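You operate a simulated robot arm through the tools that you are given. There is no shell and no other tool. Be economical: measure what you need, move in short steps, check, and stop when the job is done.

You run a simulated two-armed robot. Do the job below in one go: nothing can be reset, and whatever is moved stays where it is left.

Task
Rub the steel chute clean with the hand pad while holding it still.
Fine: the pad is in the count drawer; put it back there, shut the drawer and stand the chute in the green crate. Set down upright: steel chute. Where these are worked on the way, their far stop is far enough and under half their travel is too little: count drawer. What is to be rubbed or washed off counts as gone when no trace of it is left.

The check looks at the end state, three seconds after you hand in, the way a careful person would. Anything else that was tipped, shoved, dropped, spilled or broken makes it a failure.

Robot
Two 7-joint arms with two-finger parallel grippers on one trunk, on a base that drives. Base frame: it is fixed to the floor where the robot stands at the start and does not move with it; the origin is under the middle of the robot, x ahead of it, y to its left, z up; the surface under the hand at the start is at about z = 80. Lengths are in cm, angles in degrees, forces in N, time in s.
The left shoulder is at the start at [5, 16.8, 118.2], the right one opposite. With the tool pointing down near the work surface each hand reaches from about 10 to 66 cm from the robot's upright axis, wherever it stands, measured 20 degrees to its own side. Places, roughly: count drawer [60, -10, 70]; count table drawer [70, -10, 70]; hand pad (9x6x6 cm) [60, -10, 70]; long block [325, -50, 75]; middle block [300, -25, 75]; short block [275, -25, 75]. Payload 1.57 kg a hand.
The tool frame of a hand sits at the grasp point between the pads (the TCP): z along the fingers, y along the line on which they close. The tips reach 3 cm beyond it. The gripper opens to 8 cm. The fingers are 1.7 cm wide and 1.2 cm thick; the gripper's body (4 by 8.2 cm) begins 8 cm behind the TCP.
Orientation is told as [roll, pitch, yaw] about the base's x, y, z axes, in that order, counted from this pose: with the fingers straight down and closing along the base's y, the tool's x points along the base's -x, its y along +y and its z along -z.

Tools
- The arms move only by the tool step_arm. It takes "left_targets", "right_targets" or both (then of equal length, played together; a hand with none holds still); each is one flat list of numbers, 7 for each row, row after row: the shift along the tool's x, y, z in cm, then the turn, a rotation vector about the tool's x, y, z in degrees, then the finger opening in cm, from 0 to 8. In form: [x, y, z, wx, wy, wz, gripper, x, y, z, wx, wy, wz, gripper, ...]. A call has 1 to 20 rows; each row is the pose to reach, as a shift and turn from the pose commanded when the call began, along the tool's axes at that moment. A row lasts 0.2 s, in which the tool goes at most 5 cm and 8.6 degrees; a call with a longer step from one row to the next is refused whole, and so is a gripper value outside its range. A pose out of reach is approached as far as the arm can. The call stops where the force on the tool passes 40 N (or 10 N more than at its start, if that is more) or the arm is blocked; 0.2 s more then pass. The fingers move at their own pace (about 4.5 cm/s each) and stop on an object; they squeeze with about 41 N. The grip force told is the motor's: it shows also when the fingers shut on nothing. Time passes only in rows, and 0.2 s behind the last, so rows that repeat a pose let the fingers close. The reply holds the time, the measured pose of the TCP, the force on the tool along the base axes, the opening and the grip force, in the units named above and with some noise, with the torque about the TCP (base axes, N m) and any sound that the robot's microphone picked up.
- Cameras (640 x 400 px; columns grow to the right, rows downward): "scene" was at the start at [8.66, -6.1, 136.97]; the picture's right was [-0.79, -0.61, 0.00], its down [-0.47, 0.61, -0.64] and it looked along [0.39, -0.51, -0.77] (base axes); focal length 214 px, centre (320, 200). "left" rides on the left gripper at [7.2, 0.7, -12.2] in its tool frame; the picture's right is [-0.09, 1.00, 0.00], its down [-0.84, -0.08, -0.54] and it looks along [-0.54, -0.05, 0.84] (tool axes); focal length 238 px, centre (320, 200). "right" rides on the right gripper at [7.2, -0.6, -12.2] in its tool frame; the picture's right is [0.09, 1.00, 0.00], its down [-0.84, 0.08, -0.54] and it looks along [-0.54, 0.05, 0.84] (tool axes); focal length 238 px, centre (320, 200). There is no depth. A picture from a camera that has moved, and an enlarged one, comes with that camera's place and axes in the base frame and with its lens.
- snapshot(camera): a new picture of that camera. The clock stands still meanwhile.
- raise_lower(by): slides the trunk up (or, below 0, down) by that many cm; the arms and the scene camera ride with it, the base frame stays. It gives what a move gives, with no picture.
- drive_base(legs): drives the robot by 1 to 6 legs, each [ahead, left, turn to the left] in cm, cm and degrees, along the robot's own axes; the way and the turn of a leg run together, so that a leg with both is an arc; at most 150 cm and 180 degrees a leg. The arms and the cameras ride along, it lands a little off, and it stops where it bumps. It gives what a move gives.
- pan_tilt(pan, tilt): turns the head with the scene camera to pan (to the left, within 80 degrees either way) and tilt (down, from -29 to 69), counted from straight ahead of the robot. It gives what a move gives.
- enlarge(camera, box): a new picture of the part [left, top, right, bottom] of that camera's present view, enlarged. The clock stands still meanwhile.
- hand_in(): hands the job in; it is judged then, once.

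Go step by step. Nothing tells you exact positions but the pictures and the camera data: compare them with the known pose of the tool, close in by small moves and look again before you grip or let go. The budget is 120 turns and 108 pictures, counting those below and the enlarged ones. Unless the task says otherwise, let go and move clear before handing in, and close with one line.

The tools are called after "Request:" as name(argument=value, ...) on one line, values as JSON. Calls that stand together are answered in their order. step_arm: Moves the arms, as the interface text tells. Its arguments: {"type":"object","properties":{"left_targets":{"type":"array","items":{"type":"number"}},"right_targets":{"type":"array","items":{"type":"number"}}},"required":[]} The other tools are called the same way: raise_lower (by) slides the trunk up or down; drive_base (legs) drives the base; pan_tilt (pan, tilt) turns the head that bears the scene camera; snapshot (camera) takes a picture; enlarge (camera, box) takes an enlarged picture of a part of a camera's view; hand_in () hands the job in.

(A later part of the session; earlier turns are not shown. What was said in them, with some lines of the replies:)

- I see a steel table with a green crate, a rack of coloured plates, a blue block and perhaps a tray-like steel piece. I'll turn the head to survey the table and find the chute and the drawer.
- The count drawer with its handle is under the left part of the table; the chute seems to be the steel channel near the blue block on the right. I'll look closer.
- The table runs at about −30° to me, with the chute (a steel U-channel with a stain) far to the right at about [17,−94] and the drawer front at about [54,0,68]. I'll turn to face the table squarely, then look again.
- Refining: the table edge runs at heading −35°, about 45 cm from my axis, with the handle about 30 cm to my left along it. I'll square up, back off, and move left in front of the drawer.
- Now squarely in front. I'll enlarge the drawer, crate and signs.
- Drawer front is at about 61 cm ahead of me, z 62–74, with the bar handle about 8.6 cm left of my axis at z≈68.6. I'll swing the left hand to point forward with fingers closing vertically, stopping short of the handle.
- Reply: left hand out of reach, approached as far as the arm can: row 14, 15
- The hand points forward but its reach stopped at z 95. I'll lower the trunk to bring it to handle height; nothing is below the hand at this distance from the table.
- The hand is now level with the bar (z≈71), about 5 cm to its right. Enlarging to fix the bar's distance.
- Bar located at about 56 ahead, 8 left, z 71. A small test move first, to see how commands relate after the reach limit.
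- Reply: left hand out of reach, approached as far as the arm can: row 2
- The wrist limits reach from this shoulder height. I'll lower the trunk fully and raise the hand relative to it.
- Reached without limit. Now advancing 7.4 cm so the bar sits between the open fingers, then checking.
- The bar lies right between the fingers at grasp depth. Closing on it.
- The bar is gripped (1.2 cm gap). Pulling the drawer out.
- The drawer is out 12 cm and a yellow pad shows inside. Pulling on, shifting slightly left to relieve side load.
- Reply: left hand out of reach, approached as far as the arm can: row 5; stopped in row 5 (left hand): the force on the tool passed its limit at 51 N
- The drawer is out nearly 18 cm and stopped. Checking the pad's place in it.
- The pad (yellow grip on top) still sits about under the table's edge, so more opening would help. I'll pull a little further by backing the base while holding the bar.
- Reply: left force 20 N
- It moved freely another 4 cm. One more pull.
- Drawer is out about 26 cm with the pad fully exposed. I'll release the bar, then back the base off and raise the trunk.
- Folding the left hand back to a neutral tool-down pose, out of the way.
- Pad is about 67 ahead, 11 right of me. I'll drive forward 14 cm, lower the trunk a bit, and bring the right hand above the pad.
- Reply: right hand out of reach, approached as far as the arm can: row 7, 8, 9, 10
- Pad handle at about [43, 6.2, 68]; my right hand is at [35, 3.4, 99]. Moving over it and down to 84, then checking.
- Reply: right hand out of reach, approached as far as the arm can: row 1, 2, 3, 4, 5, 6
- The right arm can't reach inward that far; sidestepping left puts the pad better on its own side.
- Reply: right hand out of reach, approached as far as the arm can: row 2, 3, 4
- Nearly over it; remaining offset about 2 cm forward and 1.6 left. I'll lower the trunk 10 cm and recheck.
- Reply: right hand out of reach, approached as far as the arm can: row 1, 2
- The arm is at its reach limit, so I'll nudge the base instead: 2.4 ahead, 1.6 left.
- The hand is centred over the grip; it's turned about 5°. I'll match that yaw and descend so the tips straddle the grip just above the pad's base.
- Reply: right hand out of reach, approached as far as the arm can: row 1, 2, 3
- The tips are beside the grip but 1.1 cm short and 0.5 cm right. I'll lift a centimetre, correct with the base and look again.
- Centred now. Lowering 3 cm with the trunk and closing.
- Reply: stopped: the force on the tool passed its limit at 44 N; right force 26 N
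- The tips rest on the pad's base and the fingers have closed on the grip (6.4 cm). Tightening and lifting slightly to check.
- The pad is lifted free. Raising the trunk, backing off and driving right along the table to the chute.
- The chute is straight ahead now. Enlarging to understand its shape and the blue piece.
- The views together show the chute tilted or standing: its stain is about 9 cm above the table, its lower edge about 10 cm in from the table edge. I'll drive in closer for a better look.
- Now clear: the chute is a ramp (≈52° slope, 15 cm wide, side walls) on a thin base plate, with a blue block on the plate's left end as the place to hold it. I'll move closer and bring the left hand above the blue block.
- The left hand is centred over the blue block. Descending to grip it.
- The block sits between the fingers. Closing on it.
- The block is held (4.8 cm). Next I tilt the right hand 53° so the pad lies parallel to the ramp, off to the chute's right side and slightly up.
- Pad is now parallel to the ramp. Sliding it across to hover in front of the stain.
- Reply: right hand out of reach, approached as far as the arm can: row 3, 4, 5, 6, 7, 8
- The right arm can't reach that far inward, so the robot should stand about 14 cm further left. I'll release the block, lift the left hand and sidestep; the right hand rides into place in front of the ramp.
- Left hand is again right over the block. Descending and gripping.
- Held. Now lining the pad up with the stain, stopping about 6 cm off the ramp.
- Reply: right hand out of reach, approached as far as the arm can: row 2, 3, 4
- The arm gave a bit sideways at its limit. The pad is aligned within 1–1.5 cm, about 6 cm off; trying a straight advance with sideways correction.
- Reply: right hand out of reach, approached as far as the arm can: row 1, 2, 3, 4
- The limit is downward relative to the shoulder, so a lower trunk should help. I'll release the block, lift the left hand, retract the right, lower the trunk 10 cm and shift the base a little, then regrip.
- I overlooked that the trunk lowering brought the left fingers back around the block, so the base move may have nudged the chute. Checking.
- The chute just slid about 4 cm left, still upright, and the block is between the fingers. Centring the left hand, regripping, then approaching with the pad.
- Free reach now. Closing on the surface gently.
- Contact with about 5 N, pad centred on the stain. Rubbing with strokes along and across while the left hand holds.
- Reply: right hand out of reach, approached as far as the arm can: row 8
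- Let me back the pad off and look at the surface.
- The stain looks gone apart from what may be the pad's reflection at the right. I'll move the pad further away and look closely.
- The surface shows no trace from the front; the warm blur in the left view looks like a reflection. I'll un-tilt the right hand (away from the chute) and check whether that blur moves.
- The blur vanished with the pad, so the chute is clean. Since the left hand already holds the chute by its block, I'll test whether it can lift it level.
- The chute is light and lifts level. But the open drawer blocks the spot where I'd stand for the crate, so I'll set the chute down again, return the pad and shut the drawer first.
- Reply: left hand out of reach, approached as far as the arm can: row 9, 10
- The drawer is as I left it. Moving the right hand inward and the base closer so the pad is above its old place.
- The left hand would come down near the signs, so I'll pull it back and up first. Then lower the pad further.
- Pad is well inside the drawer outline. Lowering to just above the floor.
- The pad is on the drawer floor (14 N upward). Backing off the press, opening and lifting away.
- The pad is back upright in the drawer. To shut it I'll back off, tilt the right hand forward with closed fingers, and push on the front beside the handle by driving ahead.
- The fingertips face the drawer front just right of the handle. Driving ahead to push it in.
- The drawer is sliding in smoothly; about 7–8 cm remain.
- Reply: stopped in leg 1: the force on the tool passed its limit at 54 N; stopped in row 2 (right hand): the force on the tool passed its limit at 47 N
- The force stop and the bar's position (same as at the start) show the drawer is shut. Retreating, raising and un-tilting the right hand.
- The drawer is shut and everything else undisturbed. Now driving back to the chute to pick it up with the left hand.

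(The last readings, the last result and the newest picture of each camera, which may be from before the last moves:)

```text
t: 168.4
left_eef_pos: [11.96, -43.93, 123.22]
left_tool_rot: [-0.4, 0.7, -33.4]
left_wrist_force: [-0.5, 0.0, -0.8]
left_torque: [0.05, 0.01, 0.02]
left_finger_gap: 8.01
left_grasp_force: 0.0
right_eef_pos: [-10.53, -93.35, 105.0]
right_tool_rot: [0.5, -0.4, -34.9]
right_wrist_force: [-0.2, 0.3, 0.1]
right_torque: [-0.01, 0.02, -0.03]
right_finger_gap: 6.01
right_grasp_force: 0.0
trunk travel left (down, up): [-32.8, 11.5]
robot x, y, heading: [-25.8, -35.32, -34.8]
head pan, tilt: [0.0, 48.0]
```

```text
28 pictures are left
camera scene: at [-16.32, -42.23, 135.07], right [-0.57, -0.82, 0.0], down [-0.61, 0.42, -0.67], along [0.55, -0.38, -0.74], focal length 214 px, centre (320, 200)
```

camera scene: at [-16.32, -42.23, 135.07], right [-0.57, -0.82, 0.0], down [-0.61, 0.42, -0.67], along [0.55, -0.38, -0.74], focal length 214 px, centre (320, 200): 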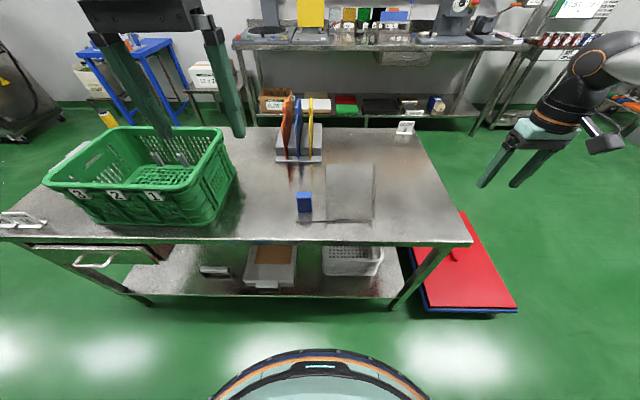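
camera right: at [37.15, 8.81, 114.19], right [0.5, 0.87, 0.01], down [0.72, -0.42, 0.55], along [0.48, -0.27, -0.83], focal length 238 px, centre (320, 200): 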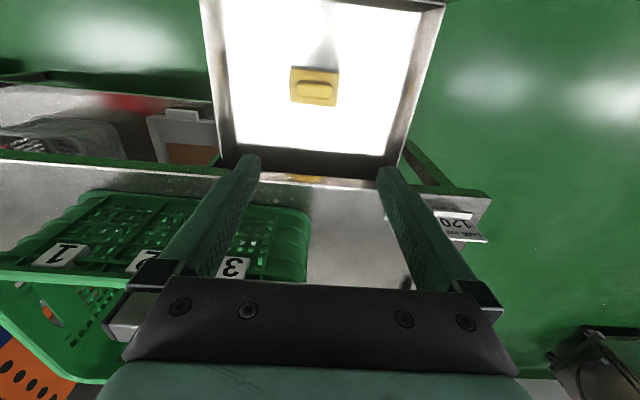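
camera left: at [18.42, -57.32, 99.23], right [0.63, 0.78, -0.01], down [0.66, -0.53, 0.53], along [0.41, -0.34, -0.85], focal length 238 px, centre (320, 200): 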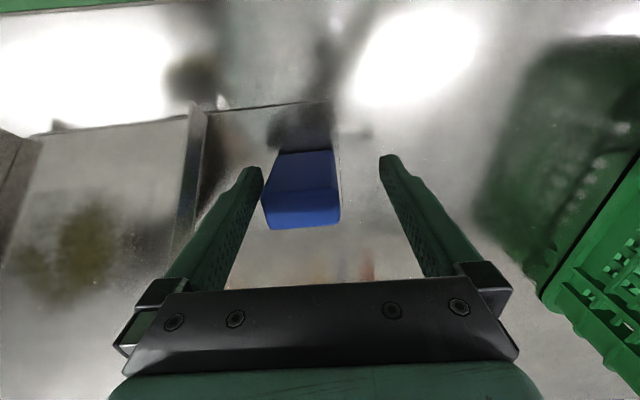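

Chute and block are where I left them. Moving the left hand above the block.

Request:
step_arm(left_targets=[-2.6, -1.2, 3, 0, 0, 0, 8, -5.2, -2.5, 6, 0, 0, 0, 8, -7.8, -3.7, 9, 0, 0, 0, 8, -10.3, -5, 12, 0, 0, 0, 8, -12.9, -6.2, 15, 0, 0, 0, 8, -15.5, -7.4, 18, 0, 0, 0, 8, -18, -8.7, 21.5, 0, 0, 0, 8, -20.6, -9.9, 25, 0, 0, 0, 8])

Request:
snapshot(camera="left")

```text
t: 170.2
left_eef_pos: [23.43, -63.44, 97.66]
left_tool_rot: [-0.3, 0.8, -33.4]
left_wrist_force: [0.2, 0.2, 0.6]
left_torque: [0.0, 0.01, 0.0]
left_finger_gap: 8.01
left_grasp_force: 0.2
right_eef_pos: [-10.7, -93.36, 105.03]
right_tool_rot: [0.6, -0.4, -34.9]
right_wrist_force: [-0.2, 0.5, -0.6]
right_torque: [0.0, -0.01, -0.01]
right_finger_gap: 5.98
right_grasp_force: 0.0
trunk travel left (down, up): [-32.8, 11.5]
robot x, y, heading: [-25.99, -35.38, -34.9]
head pan, tilt: [0.0, 48.0]
```

```text
27 pictures are left
camera left: at [17.97, -59.04, 110.02], right [0.63, 0.78, -0.01], down [0.66, -0.53, 0.53], along [0.41, -0.34, -0.85], focal length 238 px, centre (320, 200)
```

left: 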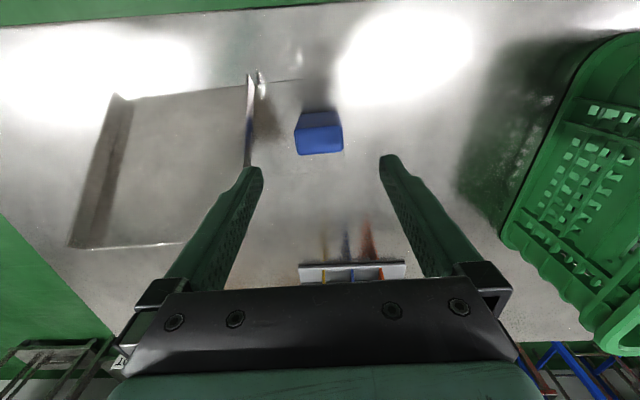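

The ramp is clean in this view too, and the hand is centred over the block. Descending, gripping and lifting a little.

Request:
step_arm(left_targets=[0, 0, 3, 0, 0, 0, 8, -0.2, 0, 6, 0, 0, 0, 8, -0.3, 0, 9, 0, 0, 0, 8, -0.3, 0, 12, 0, 0, 0, 8, -0.3, 0, 13, 0, 0, 0, 8, -0.3, 0, 13, 0, 0, 0, 6, -0.3, 0, 13, 0, 0, 0, 4, -0.3, 0, 13, 0, 0, 0, 2, -0.3, 0, 13, 0, 0, 0, 1, -0.3, 0, 13, 0, 0, 0, 0, -0.3, 0, 12, 0, 0, 0, 0, -0.3, 0, 10, 0, 0, 0, 0])

Request:
raise_lower(by=11)

Request:
step_arm(left_targets=[0, 0, -2, 0, 0, 0, 0, 0, 0, -4, 0, 0, 0, 0, 0, 0, -6, 0, 0, 0, 0, 0, 0, -8, 0, 0, 0, 0, 0, 0, -10, 0, 0, 0, 0, 0, 0, -12, 0, 0, 0, 0, 0, 0, -14, 0, 0, 0, 0])

Request:
pan_tilt(pan=15, tilt=45)

Request:
snapshot(camera="scene")

```text
t: 172.8
left_eef_pos: [23.44, -63.59, 87.82]
left_tool_rot: [-0.4, 0.9, -33.4]
left_wrist_force: [-0.2, 0.1, -3.1]
left_torque: [0.21, -0.13, 0.02]
left_finger_gap: 4.76
left_grasp_force: 41.0
right_eef_pos: [-10.59, -93.32, 105.0]
right_tool_rot: [0.5, -0.3, -34.8]
right_wrist_force: [-0.4, 0.1, -0.8]
right_torque: [-0.01, -0.02, 0.01]
right_finger_gap: 6.0
right_grasp_force: 0.1
trunk travel left (down, up): [-32.8, 11.5]
robot x, y, heading: [-26.03, -35.6, -34.8]
head pan, tilt: [0.0, 48.0]
```

```text
t: 174.2
left_eef_pos: [23.35, -63.64, 98.85]
left_tool_rot: [-0.3, 0.9, -33.2]
left_wrist_force: [0.0, 0.1, -3.0]
left_torque: [0.27, -0.08, 0.01]
left_finger_gap: 4.76
left_grasp_force: 41.5
right_eef_pos: [-10.58, -93.4, 115.99]
right_tool_rot: [0.6, -0.4, -34.8]
right_wrist_force: [0.1, 0.0, 0.3]
right_torque: [0.0, 0.01, 0.01]
right_finger_gap: 6.02
right_grasp_force: 0.0
trunk travel left (down, up): [-43.8, 0.5]
robot x, y, heading: [-25.94, -35.14, -34.9]
head pan, tilt: [0.0, 48.0]
```

```text
t: 175.8
left_eef_pos: [23.8, -63.6, 112.91]
left_tool_rot: [-0.5, 0.8, -33.5]
left_wrist_force: [0.0, 0.1, -3.2]
left_torque: [0.23, -0.1, 0.0]
left_finger_gap: 4.77
left_grasp_force: 41.0
right_eef_pos: [-10.53, -93.19, 115.94]
right_tool_rot: [0.7, -0.4, -34.8]
right_wrist_force: [0.1, -0.4, 0.8]
right_torque: [0.01, 0.0, 0.01]
right_finger_gap: 5.99
right_grasp_force: 0.0
trunk travel left (down, up): [-43.8, 0.5]
robot x, y, heading: [-25.82, -35.43, -34.9]
head pan, tilt: [0.0, 48.0]
```

```text
t: 176.6
left_eef_pos: [23.74, -63.55, 112.85]
left_tool_rot: [-0.3, 0.9, -33.4]
left_wrist_force: [-0.4, -0.4, -3.5]
left_torque: [0.2, -0.1, 0.02]
left_finger_gap: 4.78
left_grasp_force: 40.7
right_eef_pos: [-10.53, -93.33, 115.85]
right_tool_rot: [0.5, -0.4, -34.8]
right_wrist_force: [-0.3, -0.9, 0.2]
right_torque: [-0.03, -0.02, -0.01]
right_finger_gap: 6.03
right_grasp_force: 0.0
trunk travel left (down, up): [-43.8, 0.5]
robot x, y, heading: [-26.17, -35.72, -34.8]
head pan, tilt: [15.0, 45.0]
```

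```text
26 pictures are left
camera scene: at [-15.12, -40.51, 146.49], right [-0.34, -0.94, 0.0], down [-0.67, 0.24, -0.71], along [0.67, -0.24, -0.71], focal length 214 px, centre (320, 200)
```

scene: 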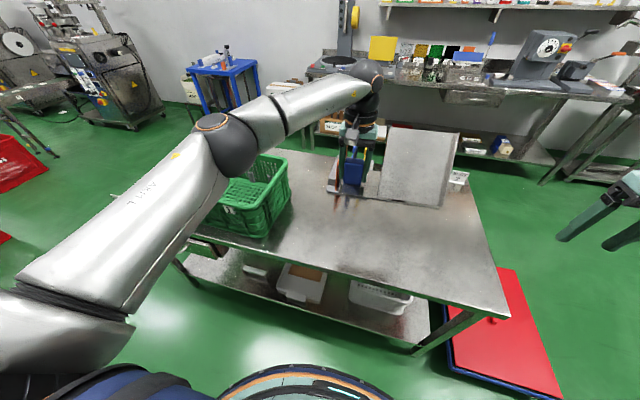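

The chute is held level, well above the crate's rim height. Driving part-way left, then looking at the crate from close.

Request:
drive_base(legs=[[0, 32, 0]])

Request:
pan_tilt(pan=12, tilt=55)

Request:
snapshot(camera="scene")

Request:
snapshot(camera="left")

```text
t: 179.9
left_eef_pos: [41.72, -37.77, 113.01]
left_tool_rot: [-0.4, 0.9, -33.6]
left_wrist_force: [0.0, 0.3, -2.6]
left_torque: [0.19, -0.12, -0.03]
left_finger_gap: 4.74
left_grasp_force: 41.2
right_eef_pos: [7.24, -67.42, 115.94]
right_tool_rot: [0.5, -0.5, -35.0]
right_wrist_force: [0.6, -0.3, -0.4]
right_torque: [0.02, 0.03, -0.03]
right_finger_gap: 5.99
right_grasp_force: 0.1
trunk travel left (down, up): [-43.8, 0.5]
robot x, y, heading: [-8.01, -9.43, -34.8]
head pan, tilt: [15.0, 45.0]
```

```text
t: 180.7
left_eef_pos: [41.6, -37.79, 112.91]
left_tool_rot: [-0.3, 0.9, -33.6]
left_wrist_force: [-0.6, 0.5, -2.9]
left_torque: [0.21, -0.12, 0.01]
left_finger_gap: 4.81
left_grasp_force: 41.8
right_eef_pos: [7.39, -67.47, 115.93]
right_tool_rot: [0.7, -0.4, -35.1]
right_wrist_force: [-0.5, 0.6, 0.3]
right_torque: [0.02, 0.02, 0.03]
right_finger_gap: 5.98
right_grasp_force: 0.1
trunk travel left (down, up): [-43.8, 0.5]
robot x, y, heading: [-8.05, -9.9, -34.9]
head pan, tilt: [12.0, 55.0]
```

```text
25 pictures are left
camera scene: at [1.83, -14.68, 145.15], right [-0.39, -0.92, 0.0], down [-0.75, 0.32, -0.57], along [0.53, -0.22, -0.82], focal length 214 px, centre (320, 200)
```

scene: 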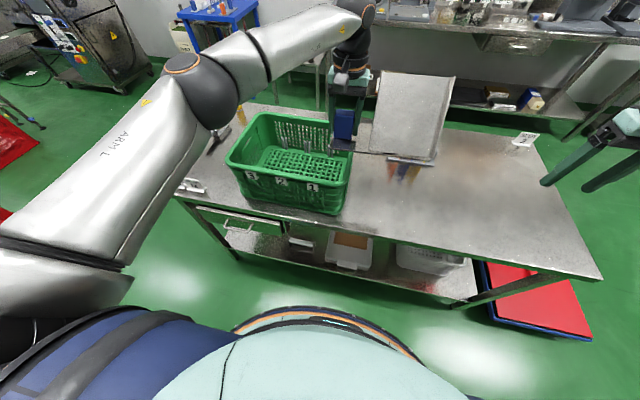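

```text
24 pictures are left
camera left: at [36.2, -33.36, 125.19], right [0.63, 0.78, -0.01], down [0.66, -0.53, 0.53], along [0.41, -0.34, -0.85], focal length 238 px, centre (320, 200)
```

left: 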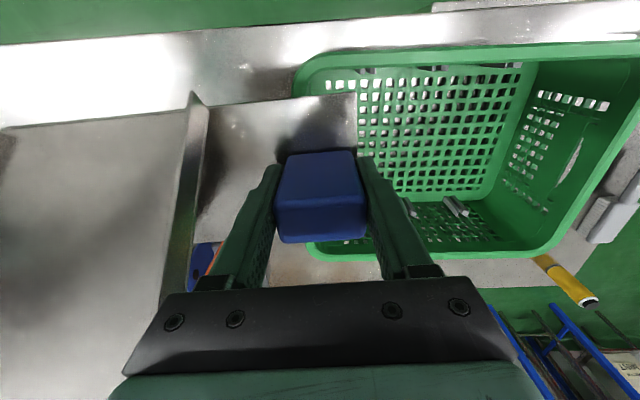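

Enlarging the crate to see its floor and the small dividers.

Request:
enlarge(camera="scene", box=[210, 90, 370, 220])

```text
3.08 times, centred on (290, 155) of scene
camera zoom: at [1.83, -14.68, 145.15], right [-0.39, -0.92, 0.0], down [-0.75, 0.32, -0.57], along [0.53, -0.22, -0.82], focal length 660 px, centre (412, 338)
```

zoom: 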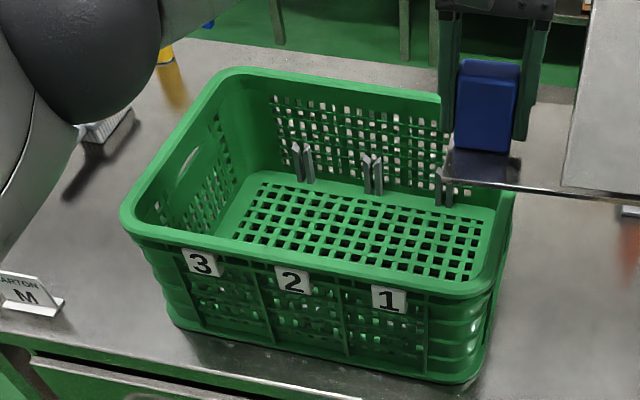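

The crate's inside spans about 25 × 33 cm, with small dividers only along the back wall; the chute (≈11 × 24 cm footprint) fits on the floor in front of them. Driving so that it hangs over the middle.

Request:
drive_base(legs=[[0, 26.8, 0], [3.7, 0, 0]])

Request:
snapshot(camera="scene")

Request:
snapshot(camera="left")

```text
t: 184.1
left_eef_pos: [60.18, -17.77, 112.79]
left_tool_rot: [-0.2, 0.9, -33.7]
left_wrist_force: [0.2, -0.3, -2.9]
left_torque: [0.26, -0.12, -0.01]
left_finger_gap: 4.77
left_grasp_force: 41.1
right_eef_pos: [25.66, -47.28, 115.8]
right_tool_rot: [0.6, -0.3, -35.2]
right_wrist_force: [-0.1, 0.7, -0.3]
right_torque: [0.05, 0.02, -0.03]
right_finger_gap: 5.99
right_grasp_force: 0.0
trunk travel left (down, up): [-43.8, 0.5]
robot x, y, heading: [10.41, 10.54, -35.2]
head pan, tilt: [12.0, 55.0]
```

```text
22 pictures are left
camera scene: at [20.4, 5.41, 145.14], right [-0.39, -0.92, 0.0], down [-0.75, 0.32, -0.57], along [0.53, -0.22, -0.82], focal length 214 px, centre (320, 200)
```

scene: 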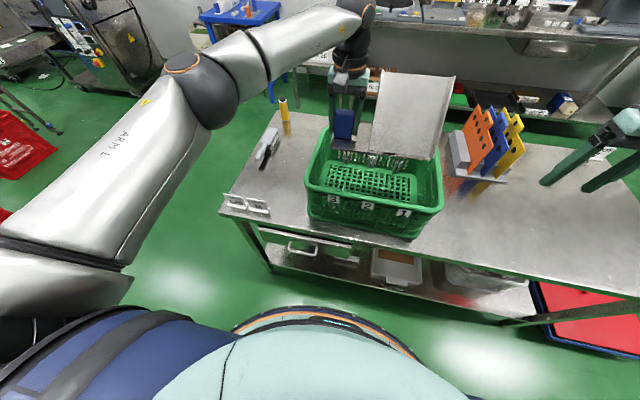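

```text
21 pictures are left
camera left: at [54.71, -13.32, 125.14], right [0.63, 0.78, -0.01], down [0.66, -0.53, 0.53], along [0.41, -0.34, -0.85], focal length 238 px, centre (320, 200)
```

left: 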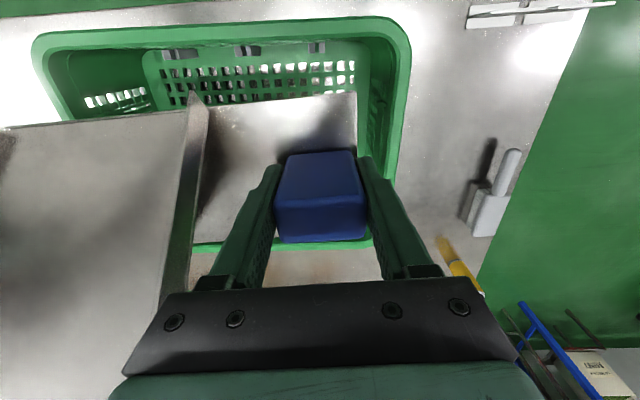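

The chute hangs over the crate's middle. To keep the wrist camera clear of the front rim I'll go 3.5 cm further in, then lower.

Request:
drive_base(legs=[[3.5, 0, 0]])

Request:
raise_lower(by=-10)

Request:
step_arm(left_targets=[0, 0, 1.5, 0, 0, 0, 0, 0, 0, 3, 0, 0, 0, 0, 0, 0, 4.5, 0, 0, 0, 0, 0, 0, 6, 0, 0, 0, 0])

Request:
enlarge(camera="scene", box=[270, 60, 480, 250])

Request:
snapshot(camera="left")

```text
t: 184.9
left_eef_pos: [62.89, -19.68, 112.94]
left_tool_rot: [-0.3, 1.0, -33.7]
left_wrist_force: [0.7, -0.9, -2.9]
left_torque: [0.24, -0.1, 0.02]
left_finger_gap: 4.76
left_grasp_force: 40.6
right_eef_pos: [28.52, -49.31, 115.87]
right_tool_rot: [0.6, -0.5, -35.1]
right_wrist_force: [-0.6, 0.3, -0.3]
right_torque: [-0.03, 0.0, 0.0]
right_finger_gap: 6.02
right_grasp_force: 0.1
trunk travel left (down, up): [-43.8, 0.5]
robot x, y, heading: [12.91, 8.87, -34.7]
head pan, tilt: [12.0, 55.0]
```

```text
t: 186.3
left_eef_pos: [62.83, -19.69, 102.99]
left_tool_rot: [-0.3, 0.9, -33.6]
left_wrist_force: [0.0, -0.3, -2.8]
left_torque: [0.2, -0.11, 0.03]
left_finger_gap: 4.79
left_grasp_force: 41.3
right_eef_pos: [28.42, -49.26, 106.0]
right_tool_rot: [0.6, -0.4, -35.1]
right_wrist_force: [-0.7, 0.6, 0.7]
right_torque: [-0.01, -0.01, 0.04]
right_finger_gap: 5.98
right_grasp_force: 0.1
trunk travel left (down, up): [-33.8, 10.5]
robot x, y, heading: [13.4, 8.98, -34.7]
head pan, tilt: [12.0, 55.0]
```

```text
t: 187.3
left_eef_pos: [62.72, -19.43, 96.89]
left_tool_rot: [-0.3, 0.8, -33.8]
left_wrist_force: [-0.5, -1.0, -2.5]
left_torque: [0.24, -0.12, 0.01]
left_finger_gap: 4.78
left_grasp_force: 40.8
right_eef_pos: [28.25, -49.28, 105.95]
right_tool_rot: [0.6, -0.4, -35.1]
right_wrist_force: [-0.2, 0.1, 0.9]
right_torque: [-0.01, 0.0, 0.04]
right_finger_gap: 6.01
right_grasp_force: 0.1
trunk travel left (down, up): [-33.8, 10.5]
robot x, y, heading: [12.8, 8.77, -34.8]
head pan, tilt: [12.0, 55.0]
```

```text
2.11 times, centred on (375, 155) of scene
camera zoom: at [23.06, 3.56, 135.15], right [-0.39, -0.92, 0.0], down [-0.75, 0.32, -0.57], along [0.53, -0.22, -0.82], focal length 452 px, centre (204, 295)
```

zoom: 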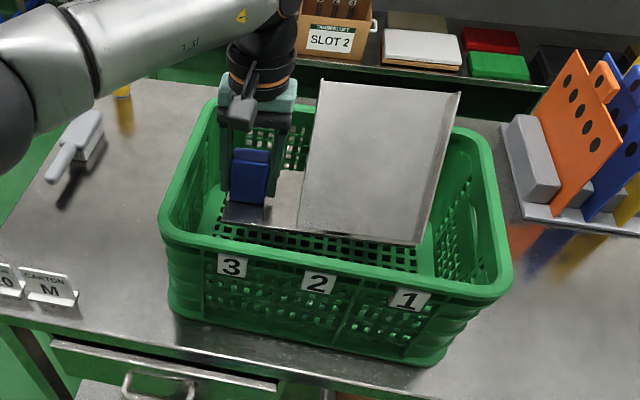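

```text
19 pictures are left
camera left: at [57.33, -15.03, 109.18], right [0.63, 0.78, -0.01], down [0.66, -0.53, 0.53], along [0.41, -0.34, -0.85], focal length 238 px, centre (320, 200)
```

left: 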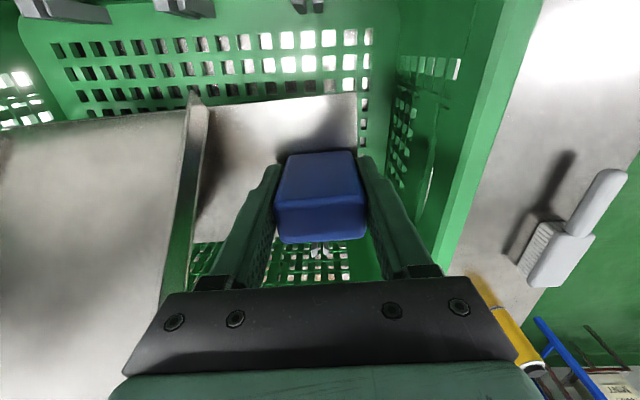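

The chute is inside the crate walls with clearance all round. Lowering on.

Request:
step_arm(left_targets=[0, 0, 1.5, 0, 0, 0, 0, 0, 0, 3, 0, 0, 0, 0, 0, 0, 4.5, 0, 0, 0, 0, 0, 0, 6, 0, 0, 0, 0, 0, 0, 7.5, 0, 0, 0, 0, 0, 0, 9, 0, 0, 0, 0])

Request:
enlarge(camera="scene", box=[270, 60, 480, 250])

```text
t: 188.7
left_eef_pos: [62.49, -19.63, 87.8]
left_tool_rot: [-0.4, 0.9, -33.7]
left_wrist_force: [0.0, 0.2, -3.1]
left_torque: [0.22, -0.14, 0.02]
left_finger_gap: 4.78
left_grasp_force: 41.0
right_eef_pos: [28.48, -49.15, 105.99]
right_tool_rot: [0.6, -0.4, -35.0]
right_wrist_force: [0.3, 0.2, 0.4]
right_torque: [0.05, -0.01, -0.01]
right_finger_gap: 5.98
right_grasp_force: 0.2
trunk travel left (down, up): [-33.8, 10.5]
robot x, y, heading: [12.73, 8.67, -34.9]
head pan, tilt: [12.0, 55.0]
```

```text
2.11 times, centred on (375, 155) of scene
camera zoom: at [23.05, 3.55, 135.15], right [-0.39, -0.92, 0.0], down [-0.75, 0.32, -0.57], along [0.53, -0.22, -0.82], focal length 452 px, centre (204, 295)
```

zoom: 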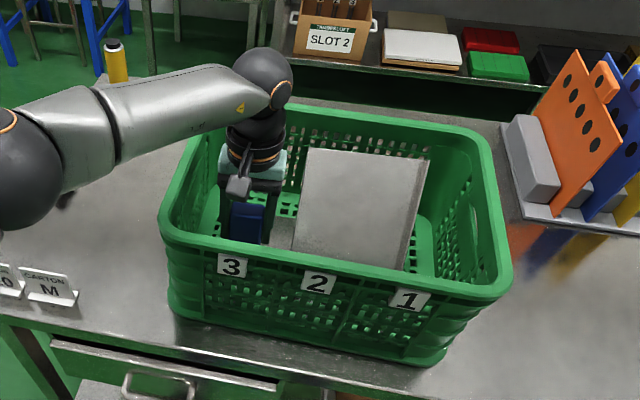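

Nearly down; feeling for the crate floor with small steps.

Request:
step_arm(left_targets=[0, 0, 0.4, 0, 0, 0, 0, 0, 0, 0.8, 0, 0, 0, 0, 0, 0, 1.2, 0, 0, 0, 0])

```text
t: 189.5
left_eef_pos: [62.53, -19.71, 86.6]
left_tool_rot: [-0.3, 0.9, -33.7]
left_wrist_force: [-1.3, 0.0, -3.8]
left_torque: [0.24, -0.05, 0.02]
left_finger_gap: 4.77
left_grasp_force: 41.3
right_eef_pos: [28.45, -49.19, 105.85]
right_tool_rot: [0.5, -0.3, -35.1]
right_wrist_force: [-0.2, 0.0, 0.1]
right_torque: [0.02, -0.02, 0.03]
right_finger_gap: 6.01
right_grasp_force: 0.0
trunk travel left (down, up): [-33.8, 10.5]
robot x, y, heading: [13.2, 8.81, -35.0]
head pan, tilt: [12.0, 55.0]
```

Request:
step_arm(left_targets=[0, 0, 0.2, 0, 0, 0, 0, 0, 0, 0.4, 0, 0, 0, 0, 0, 0, 0.6, 0, 0, 0, 0, 0, 0, 0.8, 0, 0, 0, 0])

```text
t: 190.5
left_eef_pos: [62.5, -19.56, 85.97]
left_tool_rot: [-0.4, 0.9, -33.7]
left_wrist_force: [-0.5, -0.5, -1.1]
left_torque: [0.22, -0.22, 0.01]
left_finger_gap: 4.75
left_grasp_force: 40.1
right_eef_pos: [28.39, -49.24, 106.0]
right_tool_rot: [0.7, -0.4, -35.1]
right_wrist_force: [0.1, 0.8, 0.3]
right_torque: [0.02, 0.02, 0.01]
right_finger_gap: 5.97
right_grasp_force: 0.1
trunk travel left (down, up): [-33.8, 10.5]
robot x, y, heading: [13.55, 8.91, -34.7]
head pan, tilt: [12.0, 55.0]
```

Weight is coming off onto the crate floor. A last small press, then opening moderately and lifting straight out.

Request:
step_arm(left_targets=[0, 0, 0.2, 0, 0, 0, 0, 0, 0, 0.3, 0, 0, 0, 0, 0, 0, 0.3, 0, 0, 0, 4.8, 0, 0, 0.3, 0, 0, 0, 6, 0, 0, 0.3, 0, 0, 0, 6.5, 0, 0, 0.3, 0, 0, 0, 6.5, 0, 0, -1.5, 0, 0, 0, 6.5, 0, 0, -4, 0, 0, 0, 6.5, 0, 0, -7, 0, 0, 0, 6.5, 0, 0, -11, 0, 0, 0, 6.5, 0, 0, -15, 0, 0, 0, 6.5])

Request:
raise_lower(by=10)

Request:
snapshot(camera="left")

```text
t: 192.9
left_eef_pos: [62.52, -19.69, 101.0]
left_tool_rot: [-0.4, 0.9, -33.8]
left_wrist_force: [-0.1, -0.3, 0.6]
left_torque: [0.02, 0.02, 0.01]
left_finger_gap: 6.49
left_grasp_force: 0.1
right_eef_pos: [28.37, -49.24, 105.96]
right_tool_rot: [0.6, -0.5, -35.1]
right_wrist_force: [0.4, 0.4, -0.5]
right_torque: [0.0, -0.01, -0.01]
right_finger_gap: 5.99
right_grasp_force: 0.1
trunk travel left (down, up): [-33.8, 10.5]
robot x, y, heading: [12.83, 8.9, -35.3]
head pan, tilt: [12.0, 55.0]
```

```text
t: 194.2
left_eef_pos: [62.71, -19.6, 110.91]
left_tool_rot: [-0.3, 0.9, -33.8]
left_wrist_force: [-1.2, 0.0, 0.6]
left_torque: [-0.03, -0.01, -0.02]
left_finger_gap: 6.51
left_grasp_force: 0.1
right_eef_pos: [28.34, -49.21, 115.95]
right_tool_rot: [0.6, -0.4, -35.1]
right_wrist_force: [-0.3, -0.9, 0.4]
right_torque: [0.03, -0.02, -0.02]
right_finger_gap: 6.0
right_grasp_force: 0.1
trunk travel left (down, up): [-43.8, 0.5]
robot x, y, heading: [12.74, 8.6, -35.0]
head pan, tilt: [12.0, 55.0]
```

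```text
17 pictures are left
camera left: at [57.2, -15.25, 123.15], right [0.63, 0.78, -0.01], down [0.66, -0.53, 0.53], along [0.41, -0.34, -0.85], focal length 238 px, centre (320, 200)
```

left: 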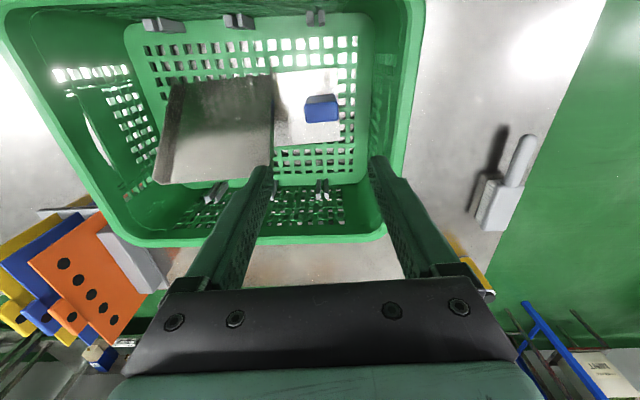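

The chute stands flat in the crate. Backing away for a final check.

Request:
drive_base(legs=[[-30, 0, 0]])

Request:
pan_tilt(pan=0, tilt=40)

Request:
snapshot(camera="scene")

Request:
enlarge(camera="scene", box=[220, 130, 420, 290])

```text
t: 196.2
left_eef_pos: [38.03, -2.44, 110.87]
left_tool_rot: [-0.4, 0.9, -33.7]
left_wrist_force: [0.1, 0.6, -0.2]
left_torque: [0.0, -0.06, -0.01]
left_finger_gap: 6.51
left_grasp_force: 0.0
right_eef_pos: [3.68, -32.01, 116.1]
right_tool_rot: [0.7, -0.5, -35.0]
right_wrist_force: [0.6, -0.3, 0.1]
right_torque: [-0.03, -0.02, -0.01]
right_finger_gap: 6.02
right_grasp_force: 0.1
trunk travel left (down, up): [-43.8, 0.5]
robot x, y, heading: [-11.33, 25.68, -35.1]
head pan, tilt: [12.0, 55.0]
```

```text
t: 197.0
left_eef_pos: [38.01, -2.55, 110.85]
left_tool_rot: [-0.4, 0.9, -33.7]
left_wrist_force: [-0.4, 1.0, -1.1]
left_torque: [0.03, -0.01, 0.01]
left_finger_gap: 6.53
left_grasp_force: 0.0
right_eef_pos: [3.68, -32.14, 116.01]
right_tool_rot: [0.6, -0.3, -35.1]
right_wrist_force: [-0.8, -0.4, -0.5]
right_torque: [-0.01, -0.02, -0.01]
right_finger_gap: 5.98
right_grasp_force: 0.1
trunk travel left (down, up): [-43.8, 0.5]
robot x, y, heading: [-11.26, 25.97, -34.6]
head pan, tilt: [0.0, 40.0]
```

```text
16 pictures are left
camera scene: at [-1.24, 18.71, 147.21], right [-0.57, -0.82, 0.0], down [-0.53, 0.37, -0.77], along [0.63, -0.44, -0.64], focal length 214 px, centre (320, 200)
```

scene: 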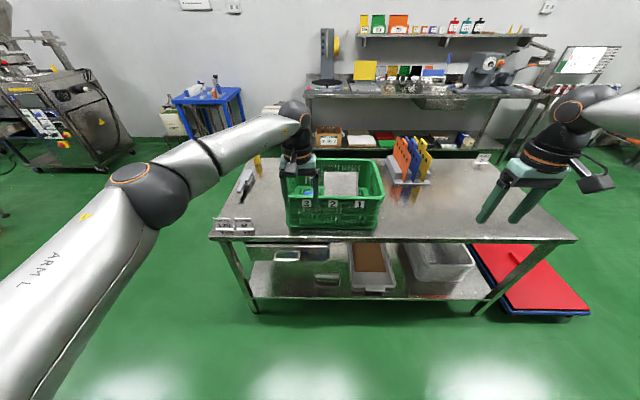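

```text
2.50 times, centred on (320, 210) of scene
camera zoom: at [-1.24, 18.71, 147.21], right [-0.57, -0.82, 0.0], down [-0.53, 0.37, -0.77], along [0.63, -0.44, -0.64], focal length 536 px, centre (320, 175)
```

zoom: 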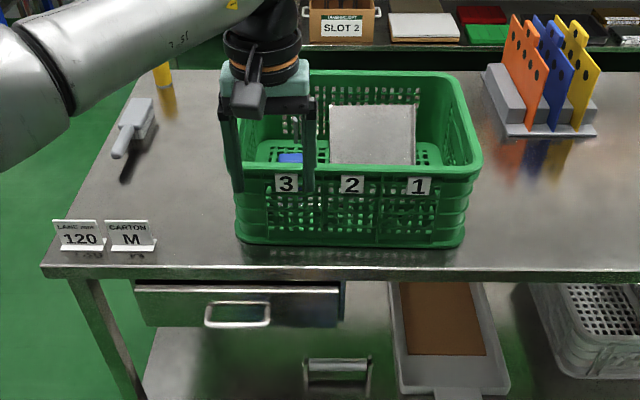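

The drawer is shut with the pad inside, the clean chute stands upright in the green crate, and both hands are empty and clear. Handing in.

Request:
hand_in()

```text
The job is handed in.
```

I rubbed the steel chute clean while holding it by its blue block and stood it upright in the green crate. The pad is back in the count drawer and the drawer is shut. While I was setting up to rub, the left fingers nudged the chute about 4 cm along the table. It stayed upright, and I saw nothing else moved.
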